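You operate a simulated robot arm through the tools that you are given. There is no shell and no other tool.

The job below is to be done with a simulated robot arm. You get a single attempt, and the scene is never put back.

Task
Clear the fault on the yellow cabinet and run it at pressure 20.
Fine: switch off and blocked by its slide while its door is open; breaker on, door shut, dial set, Reset, then Run.

Only the result counts: the job must be done as asked and must still hold three seconds after the hand-in. Knocking over, shifting, dropping, spilling or breaking anything else fails it.

Robot
A 6-joint arm with a two-finger gripper, fixed in place. Base frame: the origin is at the foot of the arm, x ahead of it, y to its left, z up. Readings come in m, degrees, newtons and seconds.
Its first joint turns from -166.0 to 166.0 degrees. Payload 2.45 kg.
The tool frame sits at the grasp point between the pads (the TCP): z along the fingers, y along the line on which they close. The tips reach 0.02 m beyond it. The gripper opens to 0.14 m. The gripper's body begins 0.168 m behind the TCP.
Orientation is that of the tool frame in the base frame, as [roll, pitch, yaw] about the fixed x, y, z axes, in that order (R = Rz(yaw) Ry(pitch) Rx(roll)). With the fingers straight down and closing along the base's y, the tool's x points along the base's -x, its y along +y and its z along -z.

Tools
- The arm moves only by the tool jog_arm. Its argument "commands" is a list that holds one entry, the list of rows, each a list of 7 numbers: the shift along the tool's x, y, z in units of 400 mm (1.0 is 400 mm), then the turn, a rotation vector about the tool's x, y, z in units of 120 degrees (1.0 is 120 degrees), then the gripper command, from -1 (shut) to 1 (fully open), values between in proportion. In form: [[[x, y, z, rx, ry, rz, jaw], ...]]. A call has 1 to 20 rows; each row is the pose to reach, as a shift and turn from the pose commanded when the call began, along the tool's axes at that moment. A call with a number of a shift or a turn outside -1 to 1 is refused whole. A row lasts 0.2 s, in which the tool goes at most 0.05 m and 8.6 degrees; a call with a longer step from one row to the next is refused whole, and so is a gripper value outside its range. Where a pose cannot be reached the arm comes as near as it can. A force on the tool above 90 N (or 10 N above the force at the start of the call, whichever is more), or a blocked arm, ends the call early, and 0.2 s more pass. The fingers move at their own pace (about 0.045 m/s each) and stop on an object; they squeeze with about 40 N. The grip force told is the motor's: it shows also when the fingers shut on nothing. Time passes only in rows, and 0.2 s behind the last, so rows that repeat a pose let the fingers close. The reply holds the time, the measured pose of the TCP, the force on the tool along the base axes, the opening and the grip force, in the units named above and with some noise, with the torque about the TCP (base axes, N m) and any sound that the robot's microphone picked up.
- Cameras (640 x 400 px; columns grow to the right, rows downward): "scene" is fixed at [0.2196, 0.6508, 1.2594]; the picture's right is [-0.21, -0.98, 0.00], its down [-0.60, 0.13, -0.79] and it looks along [0.78, -0.16, -0.61] (base axes); focal length 214 px, centre (320, 200). "wrist" rides on the gripper at [0.078, 0.011, -0.209] in the tool frame; the picture's right is [-0.14, 0.99, 0.00], its down [-0.92, -0.13, -0.37] and it looks along [-0.37, -0.05, 0.93] (tool axes); focal length 280 px, centre (320, 200).
- capture(camera): a new picture of that camera. No time passes.
- probe_pixels(camera, pixels): for up to 12 pixels [column, row] of the newest picture of that camera ("zoom" is the newest enlarged one), the place [x, y, z] in the base frame of the surface seen there, good to about 0.002 m. No time passes.
- zoom(camera, box): a new picture of the part [left, top, right, bottom] of that camera's present view, enlarged. No time passes.
- sign_off(): hands the job in; it is judged then, once.

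Leave the gripper open and the arm clear of the work at the hand-in unless told otherwise.

The tools are called as name(argument=value, ...) on one line, values as JSON. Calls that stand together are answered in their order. jog_arm: Moves the arm, as the interface text tells. Its arguments: {"type":"object","properties":{"commands":{"type":"array","items":{"type":"array","items":{"type":"array","items":{"type":"number"}}}}},"required":["commands"]} The other tools are called the same way: capture (camera) takes a picture; probe_pixels (camera, pixels) gives the place of the surface under pixels of a picture; zoom (camera, box) takes an enlarged picture of a part of a camera's view; sign_off () hands the job in.

At the start:

```text
time: 0.0
tool_pos: [0.644, 0.2875, 1.1731]
tool_rot: [180.0, 0.0, 180.0]
wrist_force: [0.4, -0.5, 0.2]
ft_torque: [-0.01, 0.04, -0.05]
width: 0.1401
finger_force: 0.0
```

scene: 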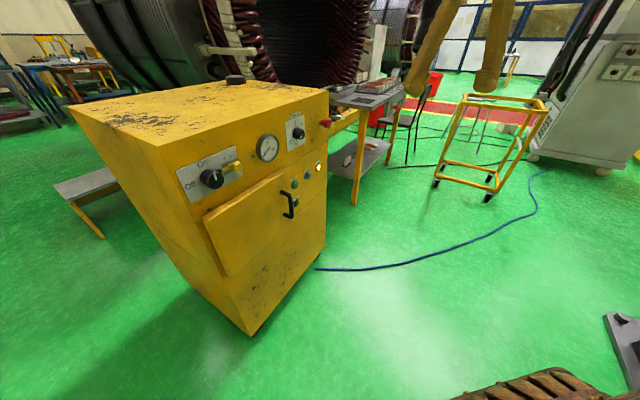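
wrist: 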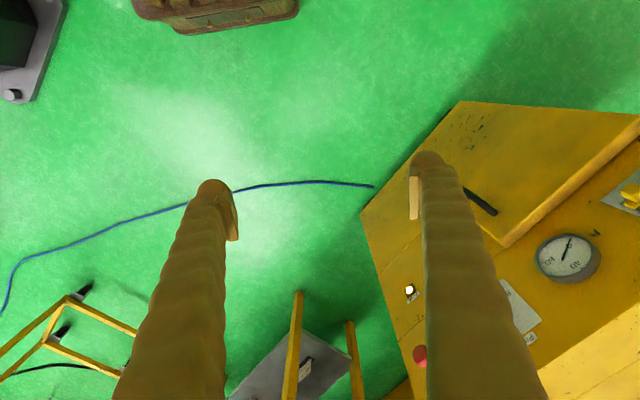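

I see the yellow cabinet with its panel around columns 180-330, rows 100-330 of the scene picture. I'll zoom in on the panel to read the labels and controls.

zoom(camera="scene", box=[170, 90, 350, 210])

zoom(camera="wrist", box=[360, 90, 640, 400])

```text
3.33 times, centred on (260, 150) of scene
```

zoom: 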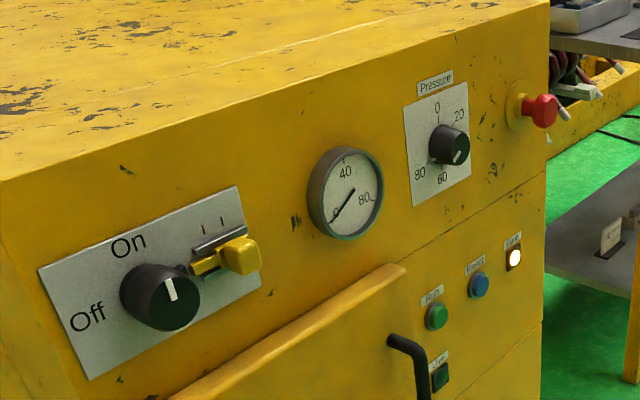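

```text
1.29 times, centred on (500, 245) of wrist
```

zoom: 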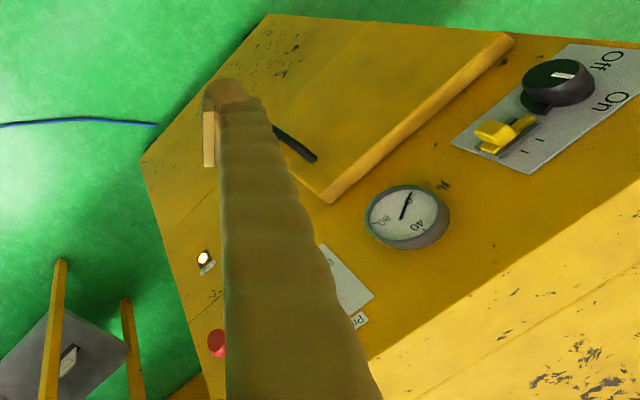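

The main switch's mark points at On, its slide is to the right of the knob, the dial points near 40, and the lamp is lit. I'll probe the panel points in the zoomed picture to get the geometry.

zoom(camera="scene", box=[170, 90, 350, 210])

probe_pixels(camera="scene", pixels=[[165, 135], [325, 95], [250, 330], [324, 245], [220, 275], [205, 215], [310, 178], [288, 205], [282, 190], [295, 212], [303, 160], [190, 168]])

probe_pixels(camera="zoom", pixels=[[172, 300], [60, 290], [230, 200], [240, 255], [205, 265], [457, 148], [420, 195], [437, 315], [480, 285], [515, 258], [440, 376], [540, 110]])

```text
3.33 times, centred on (260, 150) of scene
```

zoom: 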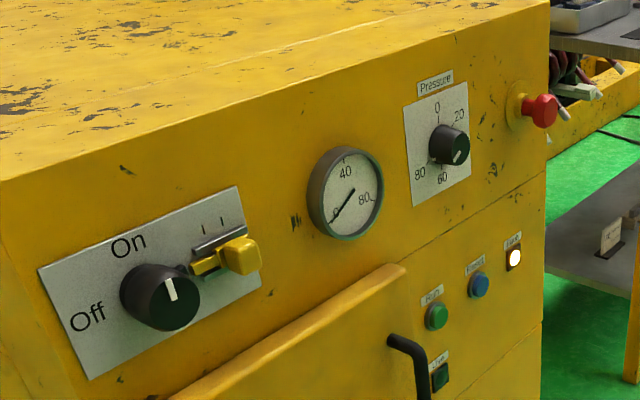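

```text
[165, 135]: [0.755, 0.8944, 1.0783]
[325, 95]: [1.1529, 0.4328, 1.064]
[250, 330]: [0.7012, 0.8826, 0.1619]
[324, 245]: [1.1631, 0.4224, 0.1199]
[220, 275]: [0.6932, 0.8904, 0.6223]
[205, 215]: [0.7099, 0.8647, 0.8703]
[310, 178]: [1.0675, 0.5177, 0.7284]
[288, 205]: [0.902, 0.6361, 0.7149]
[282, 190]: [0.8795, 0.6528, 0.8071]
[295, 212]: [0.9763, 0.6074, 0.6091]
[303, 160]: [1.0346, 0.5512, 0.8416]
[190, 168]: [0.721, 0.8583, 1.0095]
```

```text
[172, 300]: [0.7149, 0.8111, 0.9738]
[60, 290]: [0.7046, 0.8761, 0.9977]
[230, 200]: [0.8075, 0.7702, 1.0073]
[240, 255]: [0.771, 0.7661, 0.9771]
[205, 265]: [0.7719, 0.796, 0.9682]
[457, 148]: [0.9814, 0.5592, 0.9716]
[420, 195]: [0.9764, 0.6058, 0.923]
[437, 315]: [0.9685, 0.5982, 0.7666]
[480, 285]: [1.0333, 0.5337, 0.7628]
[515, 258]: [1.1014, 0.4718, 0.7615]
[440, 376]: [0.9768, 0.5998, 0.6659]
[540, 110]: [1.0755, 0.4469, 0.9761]
```

The front face runs at 45°, facing the base, about 1.12 m away along (0.707, 0.707). The knob is near (0.715, 0.811, 0.974), the slide near (0.77, 0.77, 0.975), the dial near (0.98, 0.56, 0.97) and the buttons near z 0.76. I'll swing the tool to point horizontally at the face from a safe standoff.

jog_arm(commands=[[[-0.0026, 0.0439, 0.0429, -0.02255, -0.05444, -0.02255, 1], [-0.0052, 0.0879, 0.0858, -0.0451, -0.10888, -0.0451, 1], [-0.0079, 0.1318, 0.1286, -0.06765, -0.16332, -0.06765, 1], [-0.0105, 0.1758, 0.1715, -0.0902, -0.21776, -0.0902, 1], [-0.0131, 0.2197, 0.2144, -0.11275, -0.2722, -0.11275, 1], [-0.0157, 0.2636, 0.2573, -0.1353, -0.32664, -0.1353, 1], [-0.0183, 0.3076, 0.3002, -0.15785, -0.38108, -0.15785, 1], [-0.021, 0.3515, 0.343, -0.1804, -0.43552, -0.1804, 1], [-0.0236, 0.3955, 0.3859, -0.20295, -0.48996, -0.20295, 1], [-0.0262, 0.4394, 0.4288, -0.2255, -0.5444, -0.2255, 1], [-0.0288, 0.4833, 0.4717, -0.24805, -0.59884, -0.24805, 1], [-0.0314, 0.5273, 0.5146, -0.2706, -0.65328, -0.2706, 1], [-0.034, 0.571, 0.5575, -0.2931, -0.7077, -0.2931, 1], [-0.034, 0.571, 0.5575, -0.2931, -0.7077, -0.2931, 1]]])

capture(camera="wrist")

capture(camera="scene")

```text
time: 3.0
tool_pos: [0.6579, 0.5168, 0.9497]
tool_rot: [-15.8, 89.9, 29.2]
wrist_force: [0.7, 0.6, -0.8]
ft_torque: [0.01, 0.02, 0.01]
width: 0.1397
finger_force: 0.1
out of reach, approached as far as the arm can: row 7
```

```text
taken
```

wrist: 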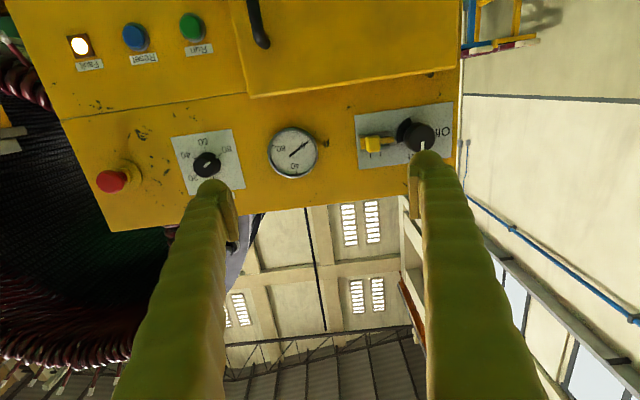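

```text
taken
```

scene: 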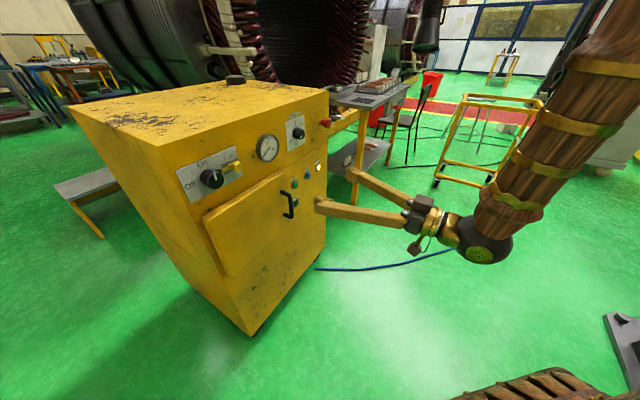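

The tool now points at the panel; the picture is upside down because the camera is underneath. I'll zoom on the dial (207,160), the switch (400,135) and the buttons.

zoom(camera="wrist", box=[160, 110, 260, 200])

zoom(camera="wrist", box=[350, 90, 470, 180])

zoom(camera="wrist", box=[60, 0, 280, 110])

zoom(camera="scene", box=[265, 150, 335, 230])

```text
4.44 times, centred on (210, 155) of wrist
```

zoom: 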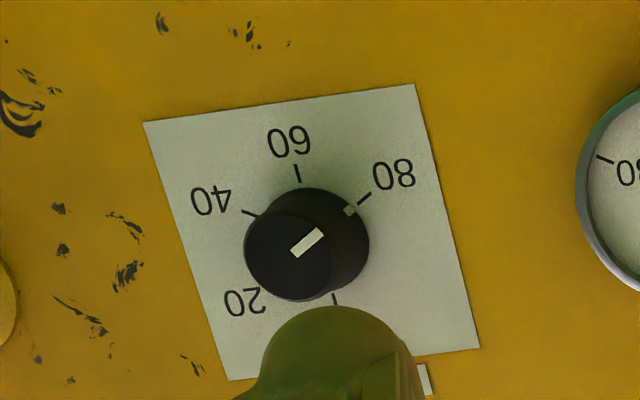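

```text
4.44 times, centred on (410, 135) of wrist
```

zoom: 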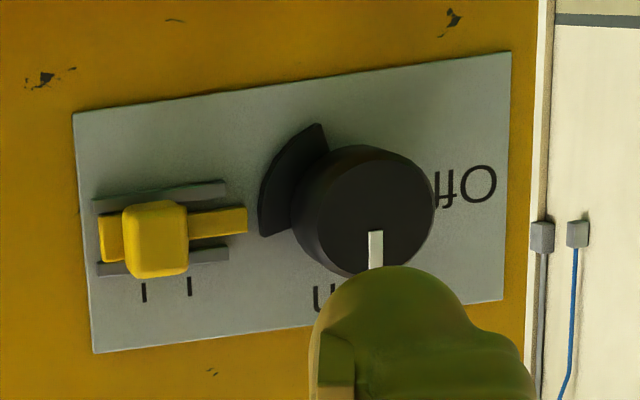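

```text
2.91 times, centred on (170, 55) of wrist
```

zoom: 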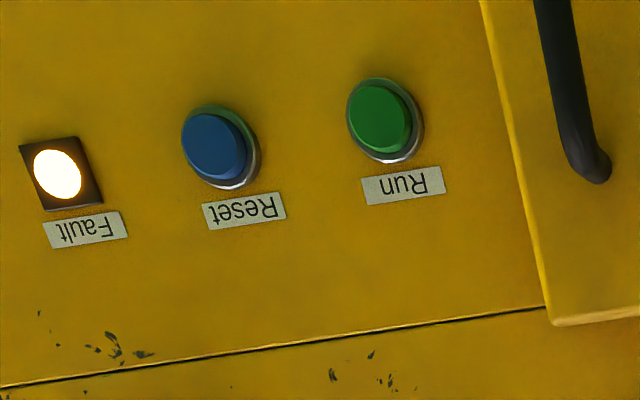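

```text
5.00 times, centred on (300, 190) of scene
```

zoom: 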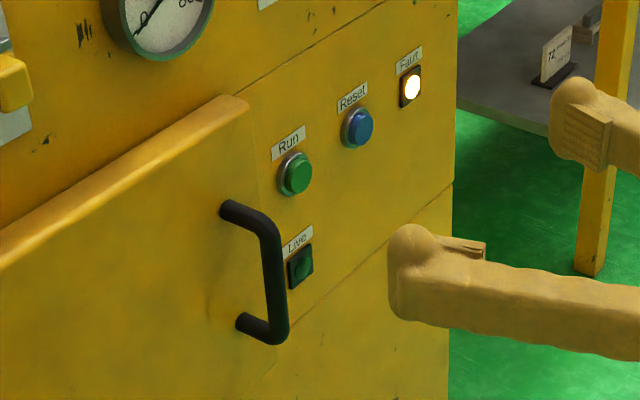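

Labels are readable: Fault lamp lit, Reset (blue), Run (green), Live lamp dark. The dial points to about 10 o'clock-opposite (between 0 and 20 range needs checking). I'll zoom in on the switch again and probe its parts.

zoom(camera="wrist", box=[350, 90, 470, 165])

zoom(camera="wrist", box=[350, 90, 470, 165])

```text
5.33 times, centred on (410, 128) of wrist
```

zoom: 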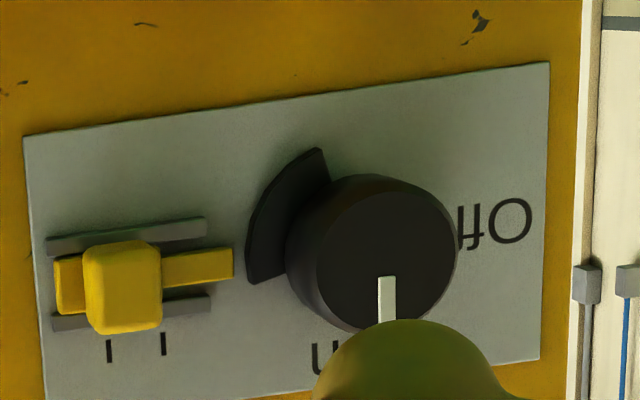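

```text
5.33 times, centred on (410, 128) of wrist
```

zoom: 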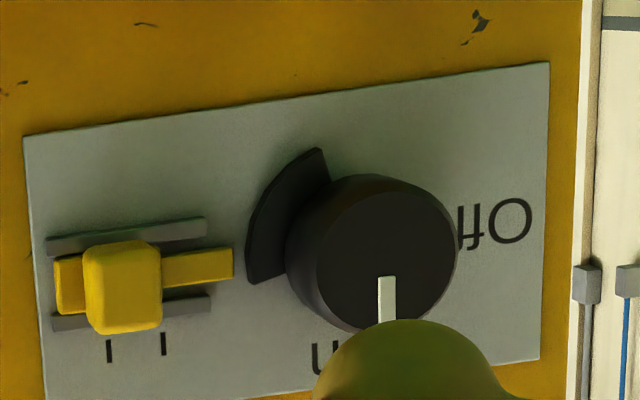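

Probing the knob's face edges, the mark, the collar, the slide tab and its marks, and two plate corners.

probe_pixels(camera="zoom", pixels=[[322, 255], [452, 250], [388, 188], [385, 285], [262, 250], [320, 160], [125, 285], [88, 285], [158, 270], [228, 265], [109, 350], [164, 345]])

probe_pixels(camera="wrist", pixels=[[358, 117], [450, 104], [292, 153], [180, 140], [232, 135], [238, 185], [207, 164], [115, 181], [262, 40], [250, 10], [275, 97], [440, 72]])

```text
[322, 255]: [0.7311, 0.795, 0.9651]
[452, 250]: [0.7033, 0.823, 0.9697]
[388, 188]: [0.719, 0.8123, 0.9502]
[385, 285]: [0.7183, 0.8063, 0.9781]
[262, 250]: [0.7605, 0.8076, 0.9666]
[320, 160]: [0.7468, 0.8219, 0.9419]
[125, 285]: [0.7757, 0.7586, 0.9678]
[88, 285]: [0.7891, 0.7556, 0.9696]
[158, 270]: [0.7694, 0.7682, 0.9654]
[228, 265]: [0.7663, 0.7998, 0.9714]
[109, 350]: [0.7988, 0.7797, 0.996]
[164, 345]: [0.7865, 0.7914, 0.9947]
```

```text
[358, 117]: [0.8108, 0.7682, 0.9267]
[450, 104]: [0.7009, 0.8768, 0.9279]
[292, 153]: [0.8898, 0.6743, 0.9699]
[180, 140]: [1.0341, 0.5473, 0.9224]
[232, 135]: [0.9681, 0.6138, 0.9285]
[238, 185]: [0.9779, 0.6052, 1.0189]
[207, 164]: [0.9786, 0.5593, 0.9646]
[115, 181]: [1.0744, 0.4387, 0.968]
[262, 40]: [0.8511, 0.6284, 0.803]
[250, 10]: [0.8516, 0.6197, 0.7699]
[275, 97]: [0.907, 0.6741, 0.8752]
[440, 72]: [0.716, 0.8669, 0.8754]
```

The knob axis is at s≈-0.064 (along the face), z≈0.971, its face 0.037 m out from the plate, diameter about 0.042 m. I'll narrow the jaws to 0.07 m and stop in front of the knob to check alignment.

jog_arm(commands=[[[-0.0106, 0.082, 0.0747, 0, 0, 0, 0], [-0.0213, 0.164, 0.149, 0, 0, 0, 0], [-0.0319, 0.246, 0.224, 0, 0, 0, 0], [-0.0426, 0.328, 0.299, 0, 0, 0, 0], [-0.0532, 0.41, 0.3735, 0, 0, 0, 0], [-0.0532, 0.41, 0.4735, 0, 0, 0, 0], [-0.0532, 0.41, 0.4735, 0, 0, 0, 0]]])

capture(camera="wrist")

zoom(camera="scene", box=[160, 110, 320, 210])

```text
time: 4.6
tool_pos: [0.6768, 0.7651, 0.9712]
tool_rot: [122.4, 90.0, 167.3]
wrist_force: [0.9, 0.3, 0.0]
ft_torque: [0.0, 0.01, -0.01]
width: 0.07
finger_force: 0.1
```

```text
taken
```

wrist: 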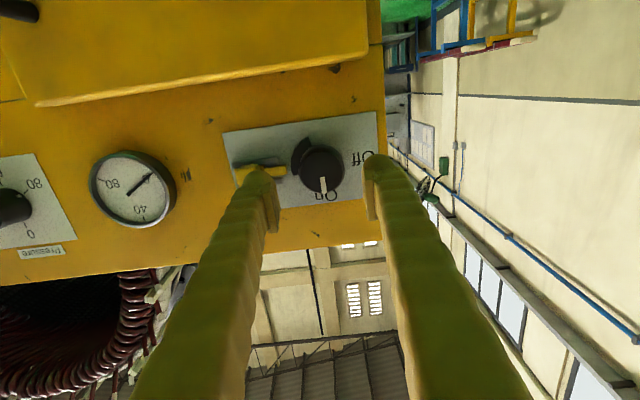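

```text
4.00 times, centred on (240, 160) of scene
```

zoom: 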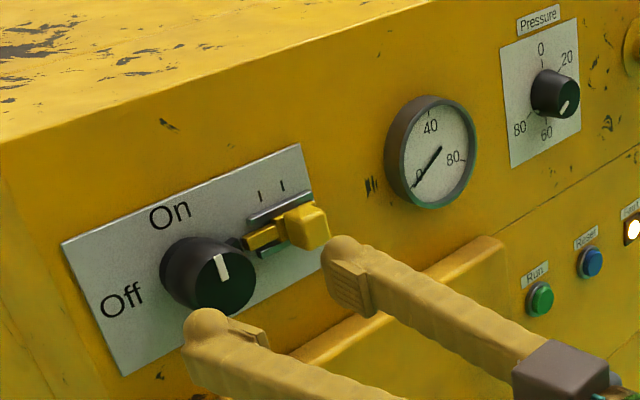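

Aligned (s -0.062, z 0.971). Now I'll go forward 62 mm and close on the knob.

jog_arm(commands=[[[0, 0.004, 0.04, 0, 0, 0, 0], [0, 0.004, 0.08, 0, 0, 0, 0], [0, 0.004, 0.12, 0, 0, 0, 0], [0, 0.004, 0.155, 0, 0, 0, 0], [0, 0.004, 0.155, 0, 0, 0, -1], [0, 0.004, 0.155, 0, 0, 0, -1], [0, 0.004, 0.155, 0, 0, 0, -1], [0, 0.004, 0.155, 0, 0, 0, -1]]])

zoom(camera="scene", box=[160, 110, 320, 210])

```text
time: 6.4
tool_pos: [0.7199, 0.8117, 0.9705]
tool_rot: [159.6, 90.0, -155.5]
wrist_force: [5.6, 3.2, -1.3]
ft_torque: [0.0, 0.0, -0.03]
width: 0.0447
finger_force: 45.1
```

```text
4.00 times, centred on (240, 160) of scene
```

zoom: 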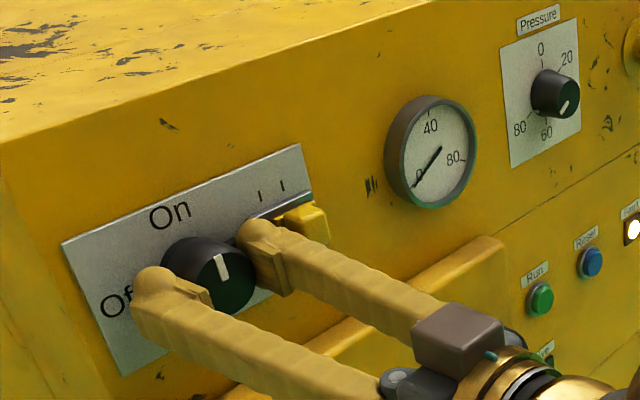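

Gripped at 44.7 mm. Now I'll turn it counter-clockwise (seen from the front) by 90°, i.e. negative about the tool z.

jog_arm(commands=[[[0, 0, 0, 0, 0, -0.0682, -1], [0, 0, 0, 0, 0, -0.1364, -1], [0, 0, 0, 0, 0, -0.2045, -1], [0, 0, 0, 0, 0, -0.2727, -1], [0, 0, 0, 0, 0, -0.3409, -1], [0, 0, 0, 0, 0, -0.4091, -1], [0, 0, 0, 0, 0, -0.4773, -1], [0, 0, 0, 0, 0, -0.5455, -1], [0, 0, 0, 0, 0, -0.6136, -1], [0, 0, 0, 0, 0, -0.6818, -1], [0, 0, 0, 0, 0, -0.75, -1], [0, 0, 0, 0, 0, -0.75, -1]]])

zoom(camera="scene", box=[160, 110, 320, 210])

```text
time: 9.0
tool_pos: [0.7191, 0.8117, 0.9697]
tool_rot: [-90.1, -0.1, -44.9]
wrist_force: [13.2, 19.4, -28.2]
ft_torque: [-0.1, 0.13, 0.06]
width: 0.0447
finger_force: 44.5
```

```text
4.00 times, centred on (240, 160) of scene
```

zoom: 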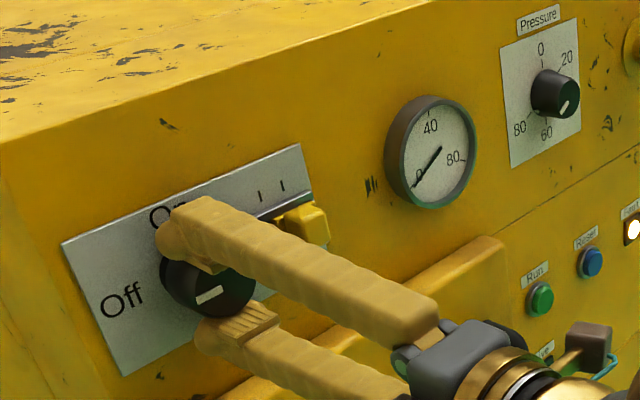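

The mark now points at Off. I'll open the jaws and back away to look.

jog_arm(commands=[[[0, 0, 0, 0, 0, 0, 0], [0, 0, 0, 0, 0, 0, 0], [0, 0, 0, 0, 0, 0, 0], [0, 0, -0.06, 0, 0, 0, 0], [0, 0, -0.12, 0, 0, 0, 0], [0, 0, -0.2, 0, 0, 0, 0], [0, 0, -0.3, 0, 0, 0, 0], [0, 0, -0.3, 0, 0, 0, 0]]])

capture(camera="wrist")

zoom(camera="scene", box=[160, 110, 320, 210])

```text
time: 10.8
tool_pos: [0.6338, 0.7264, 0.9715]
tool_rot: [-90.0, 0.0, -45.0]
wrist_force: [-0.9, -0.2, -0.4]
ft_torque: [-0.05, -0.02, 0.02]
width: 0.0699
finger_force: 0.0
```

```text
taken
```

wrist: 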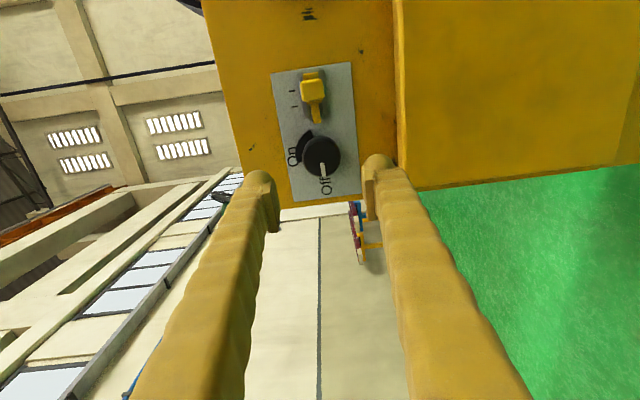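

```text
4.00 times, centred on (240, 160) of scene
```

zoom: 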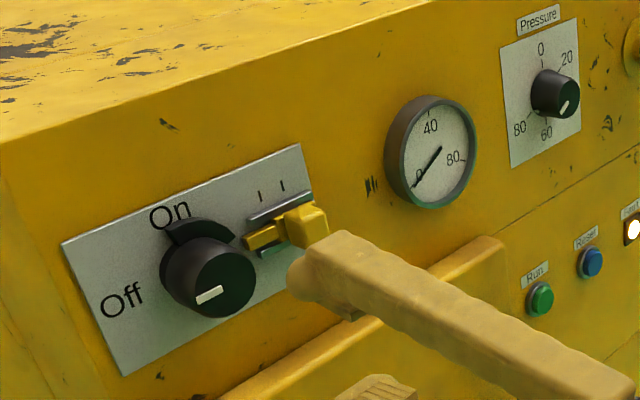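

Switch is Off. Next is the slide, its tab near (312,88) in the wrist picture. I'll zoom in and probe its extents.

zoom(camera="wrist", box=[270, 60, 370, 125])

```text
6.15 times, centred on (320, 92) of wrist
```

zoom: 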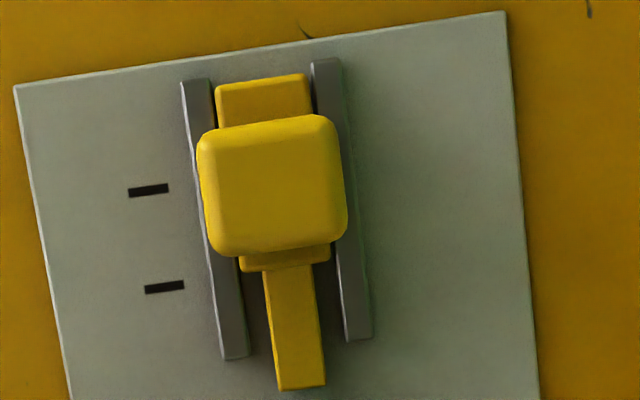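

probe_pixels(camera="zoom", pixels=[[275, 185], [205, 190], [340, 180], [270, 130], [275, 240], [195, 120], [330, 100], [235, 340], [357, 320], [295, 375], [262, 95], [148, 190]])

```text
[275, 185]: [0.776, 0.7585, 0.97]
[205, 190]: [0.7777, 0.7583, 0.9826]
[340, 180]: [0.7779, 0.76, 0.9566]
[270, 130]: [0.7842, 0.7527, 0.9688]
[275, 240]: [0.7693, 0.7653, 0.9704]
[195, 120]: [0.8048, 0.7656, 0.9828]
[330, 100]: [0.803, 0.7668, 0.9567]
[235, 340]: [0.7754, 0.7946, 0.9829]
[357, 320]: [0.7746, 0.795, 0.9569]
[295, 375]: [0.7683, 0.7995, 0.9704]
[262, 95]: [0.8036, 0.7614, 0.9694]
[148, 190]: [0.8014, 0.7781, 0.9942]
```

Tab centre at s 0.0124, z 0.970, 28 mm tall, front at d 1.085, rails at d 1.110. I'll move in front of it, go forward to d 1.083 and close on it from top and bottom.

jog_arm(commands=[[[0.0975, 0.002, 0, 0, 0, 0, 0], [0.195, 0.004, 0, 0, 0, 0, 0], [0.195, 0.004, 0.08, 0, 0, 0, 0], [0.195, 0.004, 0.16, 0, 0, 0, 0], [0.195, 0.004, 0.23, 0, 0, 0, 0], [0.195, 0.004, 0.27, 0, 0, 0, 0], [0.195, 0.004, 0.303, 0, 0, 0, 0], [0.195, 0.004, 0.303, 0, 0, 0, 0], [0.195, 0.004, 0.303, 0, 0, 0, -1], [0.195, 0.004, 0.303, 0, 0, 0, -1], [0.195, 0.004, 0.303, 0, 0, 0, -1], [0.195, 0.004, 0.303, 0, 0, 0, -1]]])

zoom(camera="scene", box=[160, 110, 320, 210])

```text
time: 13.4
tool_pos: [0.7753, 0.7566, 0.97]
tool_rot: [-90.0, -0.1, -45.0]
wrist_force: [1.0, 1.5, 2.0]
ft_torque: [0.01, 0.0, -0.06]
width: 0.0247
finger_force: 33.5
```

```text
4.00 times, centred on (240, 160) of scene
```

zoom: 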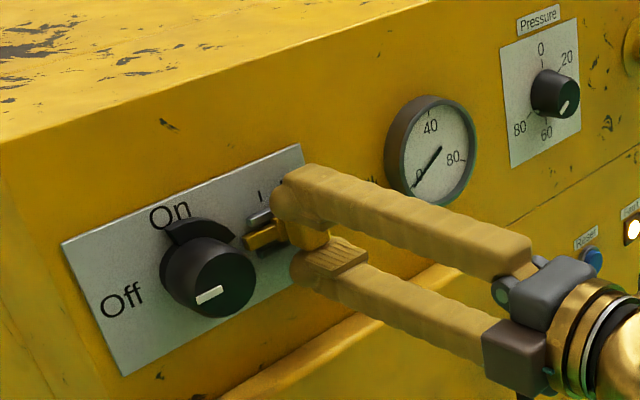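

Gripped at 25 mm. Now I'll slide it about 18 mm toward the knob (negative tool x).

jog_arm(commands=[[[-0.011, 0, 0, 0, 0, 0, -1], [-0.022, 0, 0, 0, 0, 0, -1], [-0.033, 0, 0, 0, 0, 0, -1], [-0.044, 0, 0, 0, 0, 0, -1], [-0.044, 0, 0, 0, 0, 0, -1]]])

zoom(camera="scene", box=[160, 110, 320, 210])

```text
time: 14.6
tool_pos: [0.7633, 0.7694, 0.9701]
tool_rot: [-90.0, 0.0, -45.1]
wrist_force: [27.3, 2.3, 0.6]
ft_torque: [-0.03, -0.03, -0.19]
width: 0.0251
finger_force: 45.5
```

```text
4.00 times, centred on (240, 160) of scene
```

zoom: 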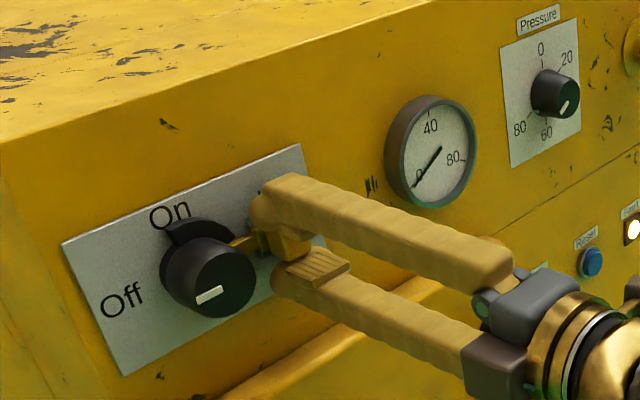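

The slide moved 17 mm and is now at its stop (about 27 N). I'll release it, back off and look.

jog_arm(commands=[[[-0.043, 0, 0, 0, 0, 0, 0], [-0.043, 0, 0, 0, 0, 0, 0], [-0.043, 0, 0, 0, 0, 0, 0], [-0.043, 0, -0.06, 0, 0, 0, 0], [-0.043, 0, -0.12, 0, 0, 0, 0], [-0.043, 0, -0.22, 0, 0, 0, 0], [-0.043, 0, -0.34, 0, 0, 0, 0], [-0.043, 0, -0.46, 0, 0, 0, 0], [-0.043, 0, -0.46, 0, 0, 0, 0]]])

capture(camera="wrist")

zoom(camera="scene", box=[160, 110, 320, 210])

zoom(camera="scene", box=[190, 150, 340, 300])

```text
time: 16.6
tool_pos: [0.6222, 0.6534, 0.9707]
tool_rot: [-90.0, 0.0, -45.0]
wrist_force: [-1.0, -0.4, 0.3]
ft_torque: [0.0, 0.0, 0.01]
width: 0.0701
finger_force: 0.1
```

```text
taken
```

wrist: 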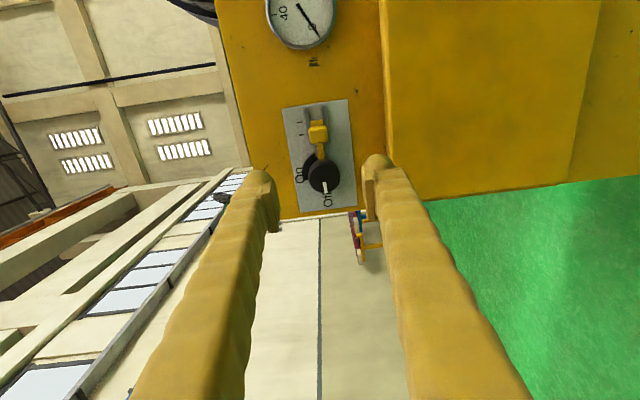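

```text
4.00 times, centred on (240, 160) of scene
```

zoom: 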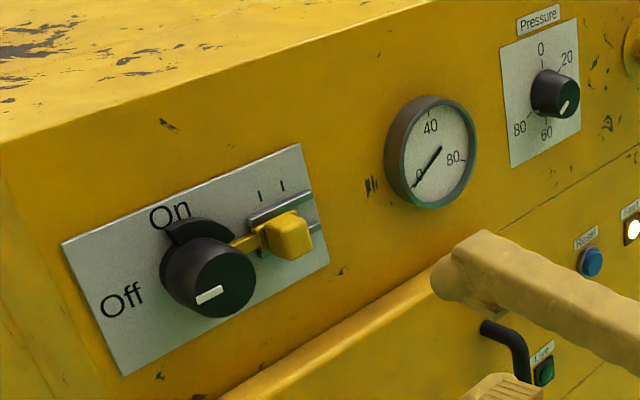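

```text
2.67 times, centred on (265, 225) of scene
```

zoom: 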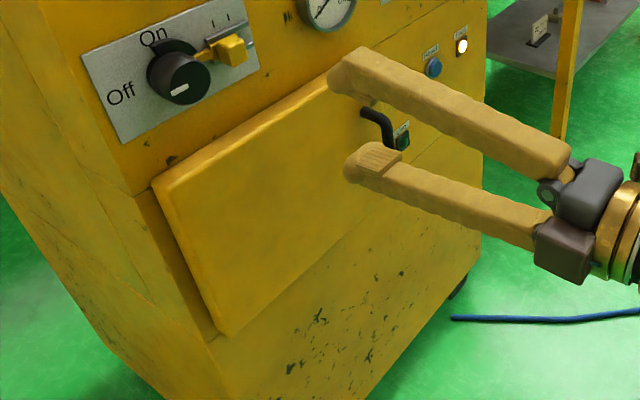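

The slide is at the blocking mark, its bar next to the collar. Next, the door: I'll turn the tool back and stand off in front of the handle to measure it.

jog_arm(commands=[[[0.0391, 0.0388, -0.0232, 0, 0, 0.0682, 0], [0.0782, 0.0776, -0.0464, 0, 0, 0.1364, 0], [0.1173, 0.1165, -0.0695, 0, 0, 0.2045, 0], [0.1564, 0.1553, -0.0927, 0, 0, 0.2727, 0], [0.1955, 0.1941, -0.1159, 0, 0, 0.3409, 0], [0.2345, 0.2329, -0.1391, 0, 0, 0.4091, 0], [0.2736, 0.2717, -0.1623, 0, 0, 0.4773, 0], [0.3127, 0.3105, -0.1855, 0, 0, 0.5455, 0], [0.3518, 0.3494, -0.2086, 0, 0, 0.6136, 0], [0.3909, 0.3882, -0.2318, 0, 0, 0.6818, 0], [0.43, 0.427, -0.255, 0, 0, 0.75, 0], [0.43, 0.427, -0.255, 0, 0, 0.75, 0]]])

capture(camera="wrist")

zoom(camera="scene", box=[170, 110, 350, 270])

```text
time: 19.2
tool_pos: [0.6692, 0.4573, 0.7987]
tool_rot: [76.1, 89.9, 121.1]
wrist_force: [0.4, -0.7, -0.6]
ft_torque: [-0.03, 0.03, 0.0]
width: 0.0701
finger_force: 0.1
```

```text
taken
```

wrist: 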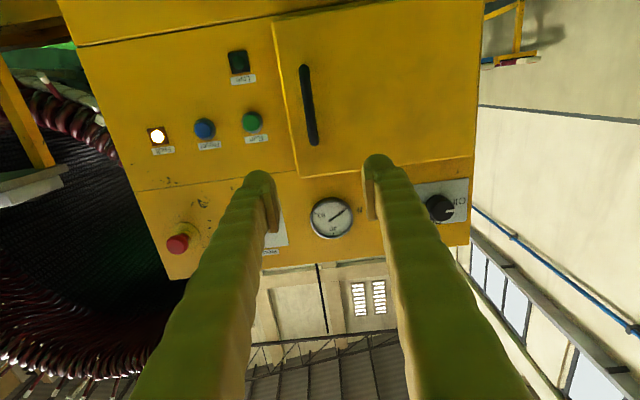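

```text
2.50 times, centred on (260, 190) of scene
```

zoom: 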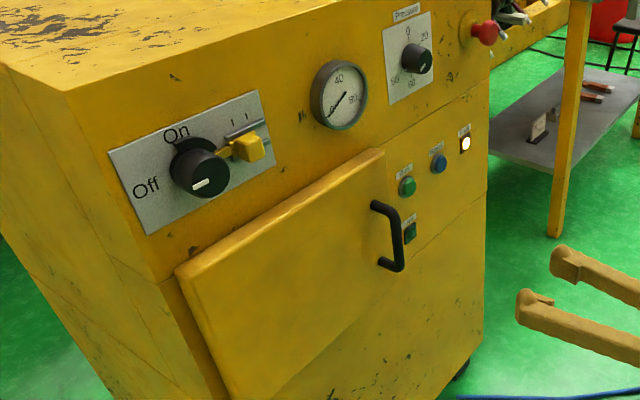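

Clear view of the door and its handle at (308,105). I'll probe handle, door edges, buttons and lamps.

probe_pixels(camera="wrist", pixels=[[309, 105], [303, 70], [314, 140], [306, 105], [330, 60], [278, 60], [300, 174], [474, 100], [470, 155], [350, 100], [284, 100], [272, 25]])

probe_pixels(camera="wrist", pixels=[[251, 121], [204, 128], [158, 136], [238, 60], [275, 15], [478, 5], [480, 50], [468, 170], [300, 68], [312, 68], [309, 143], [319, 143]])

```text
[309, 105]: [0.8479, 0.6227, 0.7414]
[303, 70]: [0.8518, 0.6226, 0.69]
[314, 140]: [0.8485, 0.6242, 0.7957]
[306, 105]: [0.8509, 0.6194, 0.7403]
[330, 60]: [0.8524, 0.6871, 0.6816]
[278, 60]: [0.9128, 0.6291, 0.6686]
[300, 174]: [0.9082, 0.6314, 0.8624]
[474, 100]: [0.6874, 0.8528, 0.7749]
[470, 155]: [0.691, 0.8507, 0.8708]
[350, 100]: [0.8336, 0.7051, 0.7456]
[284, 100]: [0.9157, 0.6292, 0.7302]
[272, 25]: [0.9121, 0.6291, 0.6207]
```

```text
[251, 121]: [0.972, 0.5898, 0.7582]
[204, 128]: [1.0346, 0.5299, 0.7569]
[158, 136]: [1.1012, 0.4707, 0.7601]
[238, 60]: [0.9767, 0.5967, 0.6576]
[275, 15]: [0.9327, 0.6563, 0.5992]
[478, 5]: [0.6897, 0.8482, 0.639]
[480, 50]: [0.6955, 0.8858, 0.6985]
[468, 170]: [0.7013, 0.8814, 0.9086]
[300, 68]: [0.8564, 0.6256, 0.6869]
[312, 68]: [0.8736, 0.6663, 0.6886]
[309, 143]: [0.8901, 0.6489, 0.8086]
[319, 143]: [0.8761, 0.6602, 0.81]
```

The handle bar is at s 0.160, d about 1.046, z 0.69–0.80; the door spans s -0.117 to 0.20 with its face at d 1.089, so its hinge should be on the left. I'll move in and grip the bar at mid height.

jog_arm(commands=[[[0.045, -0.009, 0.08, 0, 0, 0, 0], [0.09, -0.018, 0.16, 0, 0, 0, 0], [0.134, -0.026, 0.24, 0, 0, 0, 0], [0.134, -0.026, 0.34, 0, 0, 0, 0], [0.134, -0.026, 0.44, 0, 0, 0, 0], [0.134, -0.026, 0.52, 0, 0, 0, 0], [0.134, -0.026, 0.58, 0, 0, 0, 0], [0.134, -0.026, 0.6335, 0, 0, 0, 0], [0.134, -0.026, 0.6335, 0, 0, 0, -1], [0.134, -0.026, 0.6335, 0, 0, 0, -1], [0.134, -0.026, 0.6335, 0, 0, 0, -1], [0.134, -0.026, 0.6335, 0, 0, 0, -1], [0.134, -0.026, 0.6335, 0, 0, 0, -1]]])

zoom(camera="scene", box=[170, 110, 350, 270])

```text
time: 22.0
tool_pos: [0.856, 0.6303, 0.7433]
tool_rot: [156.0, 89.9, -158.9]
wrist_force: [1.0, -1.0, 0.1]
ft_torque: [0.02, 0.03, 0.0]
width: 0.011
finger_force: 36.9
```

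```text
2.50 times, centred on (260, 190) of scene
```

zoom: 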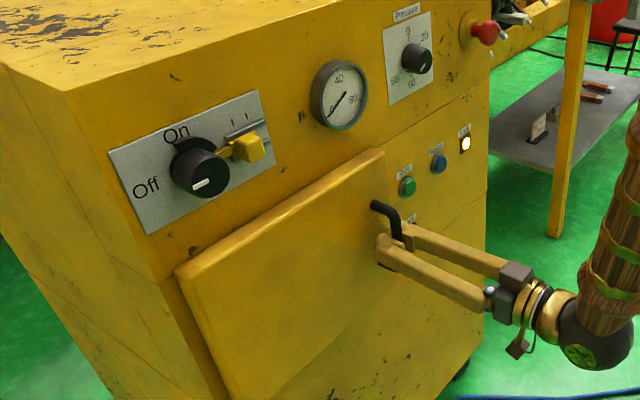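

Gripped the bar (11 mm). I'll pull the door open along an arc about the left edge, first 16°.

jog_arm(commands=[[[0, 0.005, -0.024, 0.0167, 0, 0, -1], [0, 0.0113, -0.048, 0.0333, 0, 0, -1], [0, 0.018, -0.0717, 0.05, 0, 0, -1], [0, 0.0259, -0.095, 0.0667, 0, 0, -1], [0, 0.0346, -0.118, 0.0833, 0, 0, -1], [0, 0.0437, -0.141, 0.1, 0, 0, -1], [0, 0.054, -0.1635, 0.1167, 0, 0, -1], [0, 0.0647, -0.1856, 0.1333, 0, 0, -1], [0, 0.0647, -0.1856, 0.1333, 0, 0, -1]]])

capture(camera="scene")

capture(camera="wrist")

```text
time: 24.0
tool_pos: [0.7839, 0.5968, 0.7438]
tool_rot: [-167.1, 89.9, -137.8]
wrist_force: [-8.9, 28.2, -43.3]
ft_torque: [-0.09, 0.03, -0.08]
width: 0.0112
finger_force: 38.8
```

```text
taken
```

scene: 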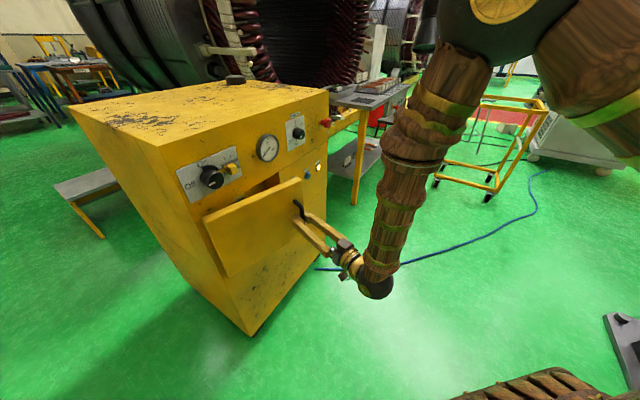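

```text
taken
```

wrist: 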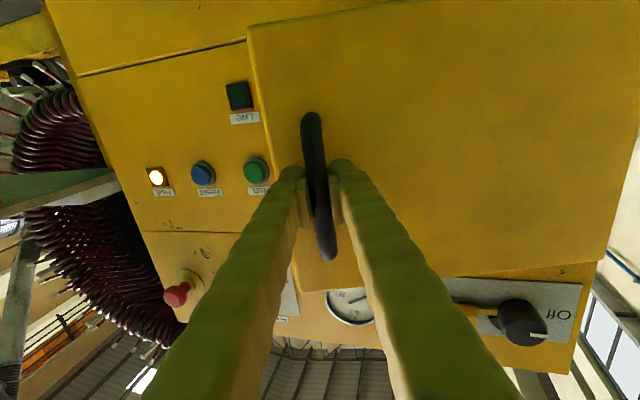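

The door has swung out about 16°. The force shows 43 N vertically and 26 N sideways, so I'll measure the door's actual pose before going on.

probe_pixels(camera="wrist", pixels=[[270, 60], [280, 130], [380, 80], [450, 200], [550, 100], [605, 230], [253, 60], [300, 285], [312, 130], [325, 230], [520, 20], [600, 30]])

probe_pixels(camera="scene", pixels=[[207, 223], [213, 250], [225, 275], [260, 205], [300, 180], [250, 240], [240, 215], [296, 250], [204, 210], [235, 200]])

```text
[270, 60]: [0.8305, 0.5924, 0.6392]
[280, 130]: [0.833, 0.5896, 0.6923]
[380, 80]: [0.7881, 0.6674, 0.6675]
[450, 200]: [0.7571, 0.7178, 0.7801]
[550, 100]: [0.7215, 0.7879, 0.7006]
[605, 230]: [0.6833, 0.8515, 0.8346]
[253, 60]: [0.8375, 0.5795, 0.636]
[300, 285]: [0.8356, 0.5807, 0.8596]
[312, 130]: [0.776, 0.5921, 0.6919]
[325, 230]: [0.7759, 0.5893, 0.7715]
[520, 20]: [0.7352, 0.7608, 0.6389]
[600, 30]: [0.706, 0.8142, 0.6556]
```

```text
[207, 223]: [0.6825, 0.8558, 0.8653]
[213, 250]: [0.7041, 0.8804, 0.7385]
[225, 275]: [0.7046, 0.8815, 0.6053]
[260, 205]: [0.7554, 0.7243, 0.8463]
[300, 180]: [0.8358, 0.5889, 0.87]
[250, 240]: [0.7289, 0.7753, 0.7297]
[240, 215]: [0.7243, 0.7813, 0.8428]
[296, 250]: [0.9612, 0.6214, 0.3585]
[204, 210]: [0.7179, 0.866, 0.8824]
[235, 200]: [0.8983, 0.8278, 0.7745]
```

The door pivots about s≈-0.128, d≈1.112, close to my guess. The vertical load looks like grip stress on the bar; I'll relax the grip briefly, regrip, then go on along the refined arc another 30°.

jog_arm(commands=[[[0, 0, 0, 0, 0, 0, -0.7], [0, 0, 0, 0, 0, 0, -0.7], [0, 0, 0, 0, 0, 0, -1], [0, 0, 0, 0, 0, 0, -1], [0, 0.01535, -0.0624, 0.04167, 0, 0, -1], [0, 0.0361, -0.1232, 0.08333, 0, 0, -1], [0, 0.062, -0.182, 0.125, 0, 0, -1], [0, 0.093, -0.2382, 0.16667, 0, 0, -1], [0, 0.1288, -0.2916, 0.20833, 0, 0, -1], [0, 0.169, -0.3417, 0.25, 0, 0, -1], [0, 0.169, -0.3417, 0.25, 0, 0, -1]]])

capture(camera="scene")

capture(camera="wrist")

```text
time: 26.4
tool_pos: [0.632, 0.5909, 0.7468]
tool_rot: [53.1, 89.8, 52.2]
wrist_force: [12.3, 55.4, 17.2]
ft_torque: [-0.52, 0.03, 0.39]
width: 0.0133
finger_force: 39.2
```

```text
taken
```

scene: 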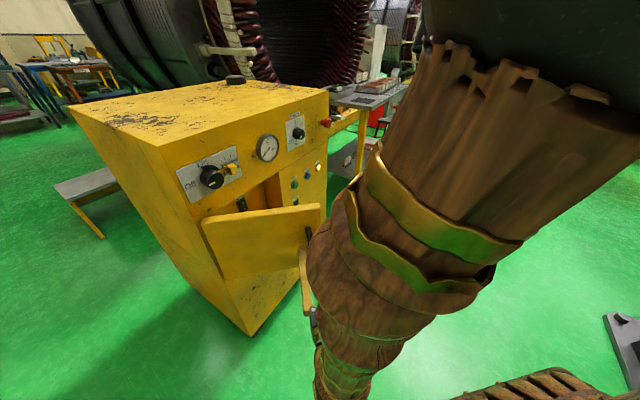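

```text
taken
```

wrist: 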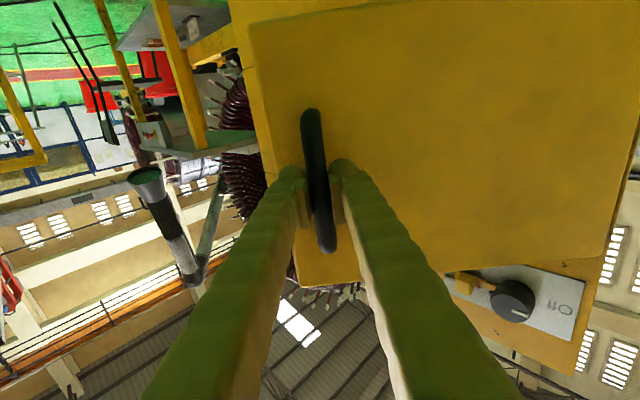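

About 46° open. There is 55 N of sideways load, so I'll probe the door again to refine the pivot and relax the grip before continuing.

probe_pixels(camera="wrist", pixels=[[258, 60], [290, 262], [380, 80], [450, 200], [550, 100], [612, 225], [310, 115], [325, 240], [600, 30], [262, 110]])

jog_arm(commands=[[[0, 0, 0, 0, 0, 0, -0.6], [0, 0, 0, 0, 0, 0, -0.6], [0, 0, 0, 0, 0, 0, -0.6]]])

capture(camera="wrist")

```text
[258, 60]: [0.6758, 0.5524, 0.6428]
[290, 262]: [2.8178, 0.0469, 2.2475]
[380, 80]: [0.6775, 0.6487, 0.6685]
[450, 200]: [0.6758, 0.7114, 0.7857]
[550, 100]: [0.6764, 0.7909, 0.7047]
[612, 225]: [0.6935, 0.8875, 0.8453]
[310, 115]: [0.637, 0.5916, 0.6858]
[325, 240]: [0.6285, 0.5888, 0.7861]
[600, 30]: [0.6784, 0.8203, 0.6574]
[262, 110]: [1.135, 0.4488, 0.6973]
```

```text
time: 27.2
tool_pos: [0.6316, 0.5875, 0.7448]
tool_rot: [-77.7, 89.9, -78.7]
wrist_force: [0.3, -0.2, 0.3]
ft_torque: [-0.01, -0.02, -0.03]
width: 0.0281
finger_force: 0.1
```

```text
taken
```

wrist: 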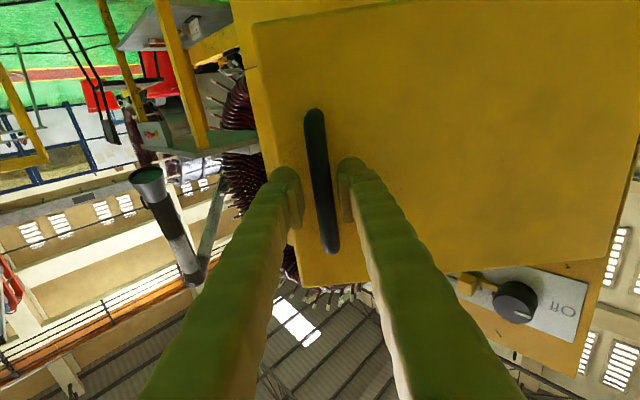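

Refined pivot: s -0.1225, d 1.111; the door is at 45°. I'll regrip and swing it another 40°.

jog_arm(commands=[[[0, 0, 0, 0, 0, 0, -1], [0, 0, 0, 0, 0, 0, -1], [0, 0.0163, -0.0617, 0.04167, 0, 0, -1], [0, 0.038, -0.1217, 0.08333, 0, 0, -1], [0, 0.0647, -0.1797, 0.125, 0, 0, -1], [0, 0.0965, -0.235, 0.16667, 0, 0, -1], [0, 0.1329, -0.2874, 0.20833, 0, 0, -1], [0, 0.1738, -0.3364, 0.25, 0, 0, -1], [0, 0.2188, -0.3817, 0.29167, 0, 0, -1], [0, 0.2675, -0.4229, 0.3333, 0, 0, -1], [0, 0.2675, -0.4229, 0.3333, 0, 0, -1]]])

capture(camera="scene")

capture(camera="wrist")

```text
time: 29.6
tool_pos: [0.4672, 0.6999, 0.7442]
tool_rot: [54.1, 89.9, 13.2]
wrist_force: [66.3, 50.9, 8.6]
ft_torque: [-0.32, 0.73, 0.39]
width: 0.0146
finger_force: 40.8
```

```text
taken
```

scene: 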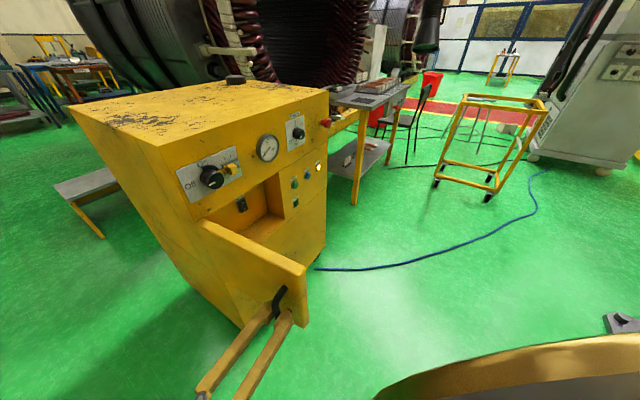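

```text
taken
```

wrist: 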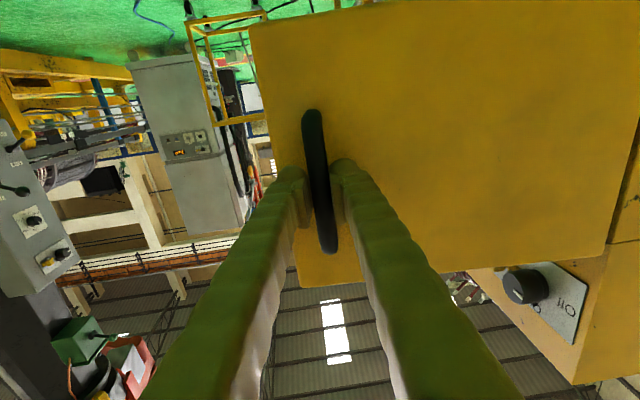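

The door is open about 85° and the breaker is visible inside near (242,203). I'll zoom in on it.

zoom(camera="scene", box=[205, 170, 305, 240])

probe_pixels(camera="scene", pixels=[[242, 203], [242, 198], [242, 208], [250, 205], [236, 204], [268, 215], [276, 190], [212, 222], [300, 270], [262, 180], [225, 212], [275, 215]])

```text
5.71 times, centred on (255, 205) of scene
```

zoom: 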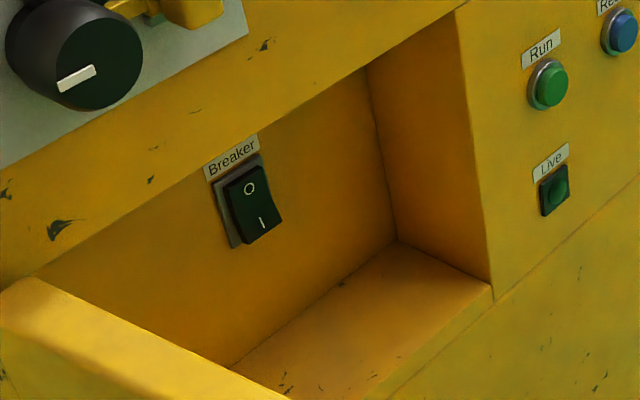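

```text
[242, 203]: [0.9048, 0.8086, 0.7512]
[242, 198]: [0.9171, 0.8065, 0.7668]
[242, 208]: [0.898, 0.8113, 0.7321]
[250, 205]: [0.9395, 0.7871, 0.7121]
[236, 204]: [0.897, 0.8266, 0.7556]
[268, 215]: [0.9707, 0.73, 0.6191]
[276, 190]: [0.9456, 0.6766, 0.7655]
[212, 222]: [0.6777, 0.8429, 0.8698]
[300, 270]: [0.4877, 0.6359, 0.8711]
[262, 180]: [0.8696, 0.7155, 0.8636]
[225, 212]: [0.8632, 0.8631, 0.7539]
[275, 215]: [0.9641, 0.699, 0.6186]
```

The breaker is a rocker: O at top, I at bottom, with the bottom standing out, so it's off. Its I end is near (0.898, 0.811, 0.732). I'll let go of the handle, back off and raise above the door.

jog_arm(commands=[[[0, 0, 0, 0, 0, 0, 0], [0, 0, 0, 0, 0, 0, 0], [0, 0, 0, 0, 0, 0, 0], [0, 0, 0, 0, 0, 0, 0], [0, 0, -0.06, 0, 0, 0, 0], [0, 0, -0.12, 0, 0, 0, 0], [0, 0, -0.19, 0, 0, 0, 0], [0, 0, -0.26, 0, 0, 0, 0], [-0.1, 0, -0.26, 0, 0, 0, 0], [-0.2, 0, -0.26, 0, 0, 0, 0], [-0.3, 0, -0.26, 0, 0, 0, 0], [-0.4, 0, -0.26, 0, 0, 0, 0], [-0.5, 0, -0.26, 0, 0, 0, 0], [-0.6, 0, -0.26, 0, 0, 0, 0], [-0.7, 0, -0.26, 0, 0, 0, 0], [-0.78, 0, -0.26, 0, 0, 0, 0], [-0.78, 0, -0.26, 0, 0, 0, 0]]])

capture(camera="scene")

```text
time: 33.2
tool_pos: [0.387, 0.7659, 1.0552]
tool_rot: [-118.6, 90.0, -159.8]
wrist_force: [1.0, -0.6, 0.5]
ft_torque: [-0.01, 0.0, 0.0]
width: 0.0701
finger_force: 0.0
```

```text
taken
```

scene: 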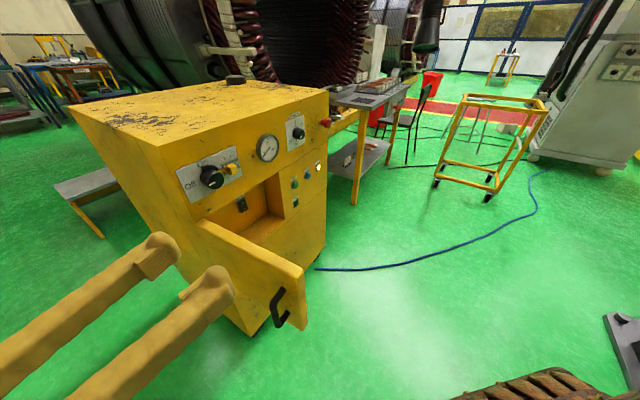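

Door stays put. Now I'll pass above the door while turning the tool back to face the cabinet, and shut the fingers for pressing.

jog_arm(commands=[[[0, -0.0085, 0.076, -0.0653, 0, 0, -1], [0, -0.017, 0.1519, -0.1306, 0, 0, -1], [0, -0.0255, 0.2279, -0.1959, 0, 0, -1], [0, -0.034, 0.3038, -0.2612, 0, 0, -1], [0, -0.0425, 0.3798, -0.3265, 0, 0, -1], [0, -0.051, 0.4557, -0.3918, 0, 0, -1], [0, -0.0595, 0.5317, -0.4571, 0, 0, -1], [0, -0.068, 0.6076, -0.5224, 0, 0, -1], [0, -0.0765, 0.6836, -0.5877, 0, 0, -1], [0, -0.085, 0.7595, -0.653, 0, 0, -1], [0, -0.0935, 0.8355, -0.7183, 0, 0, -1], [0, -0.0935, 0.8355, -0.7183, 0, 0, -1]]])

capture(camera="scene")

capture(camera="wrist")

```text
time: 35.8
tool_pos: [0.6125, 0.5187, 1.0579]
tool_rot: [-90.0, 90.0, -44.8]
wrist_force: [0.4, -0.4, 0.1]
ft_torque: [0.03, -0.01, -0.03]
width: 0.0001
finger_force: 29.3
```

```text
taken
```

scene: 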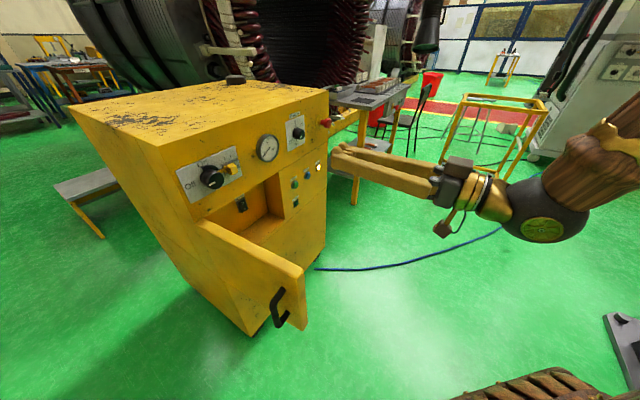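

```text
taken
```

wrist: 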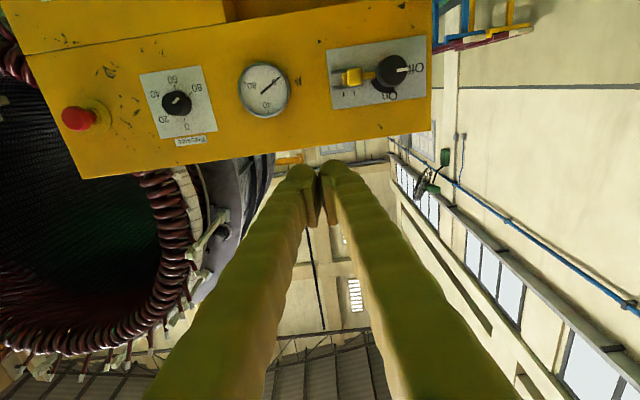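

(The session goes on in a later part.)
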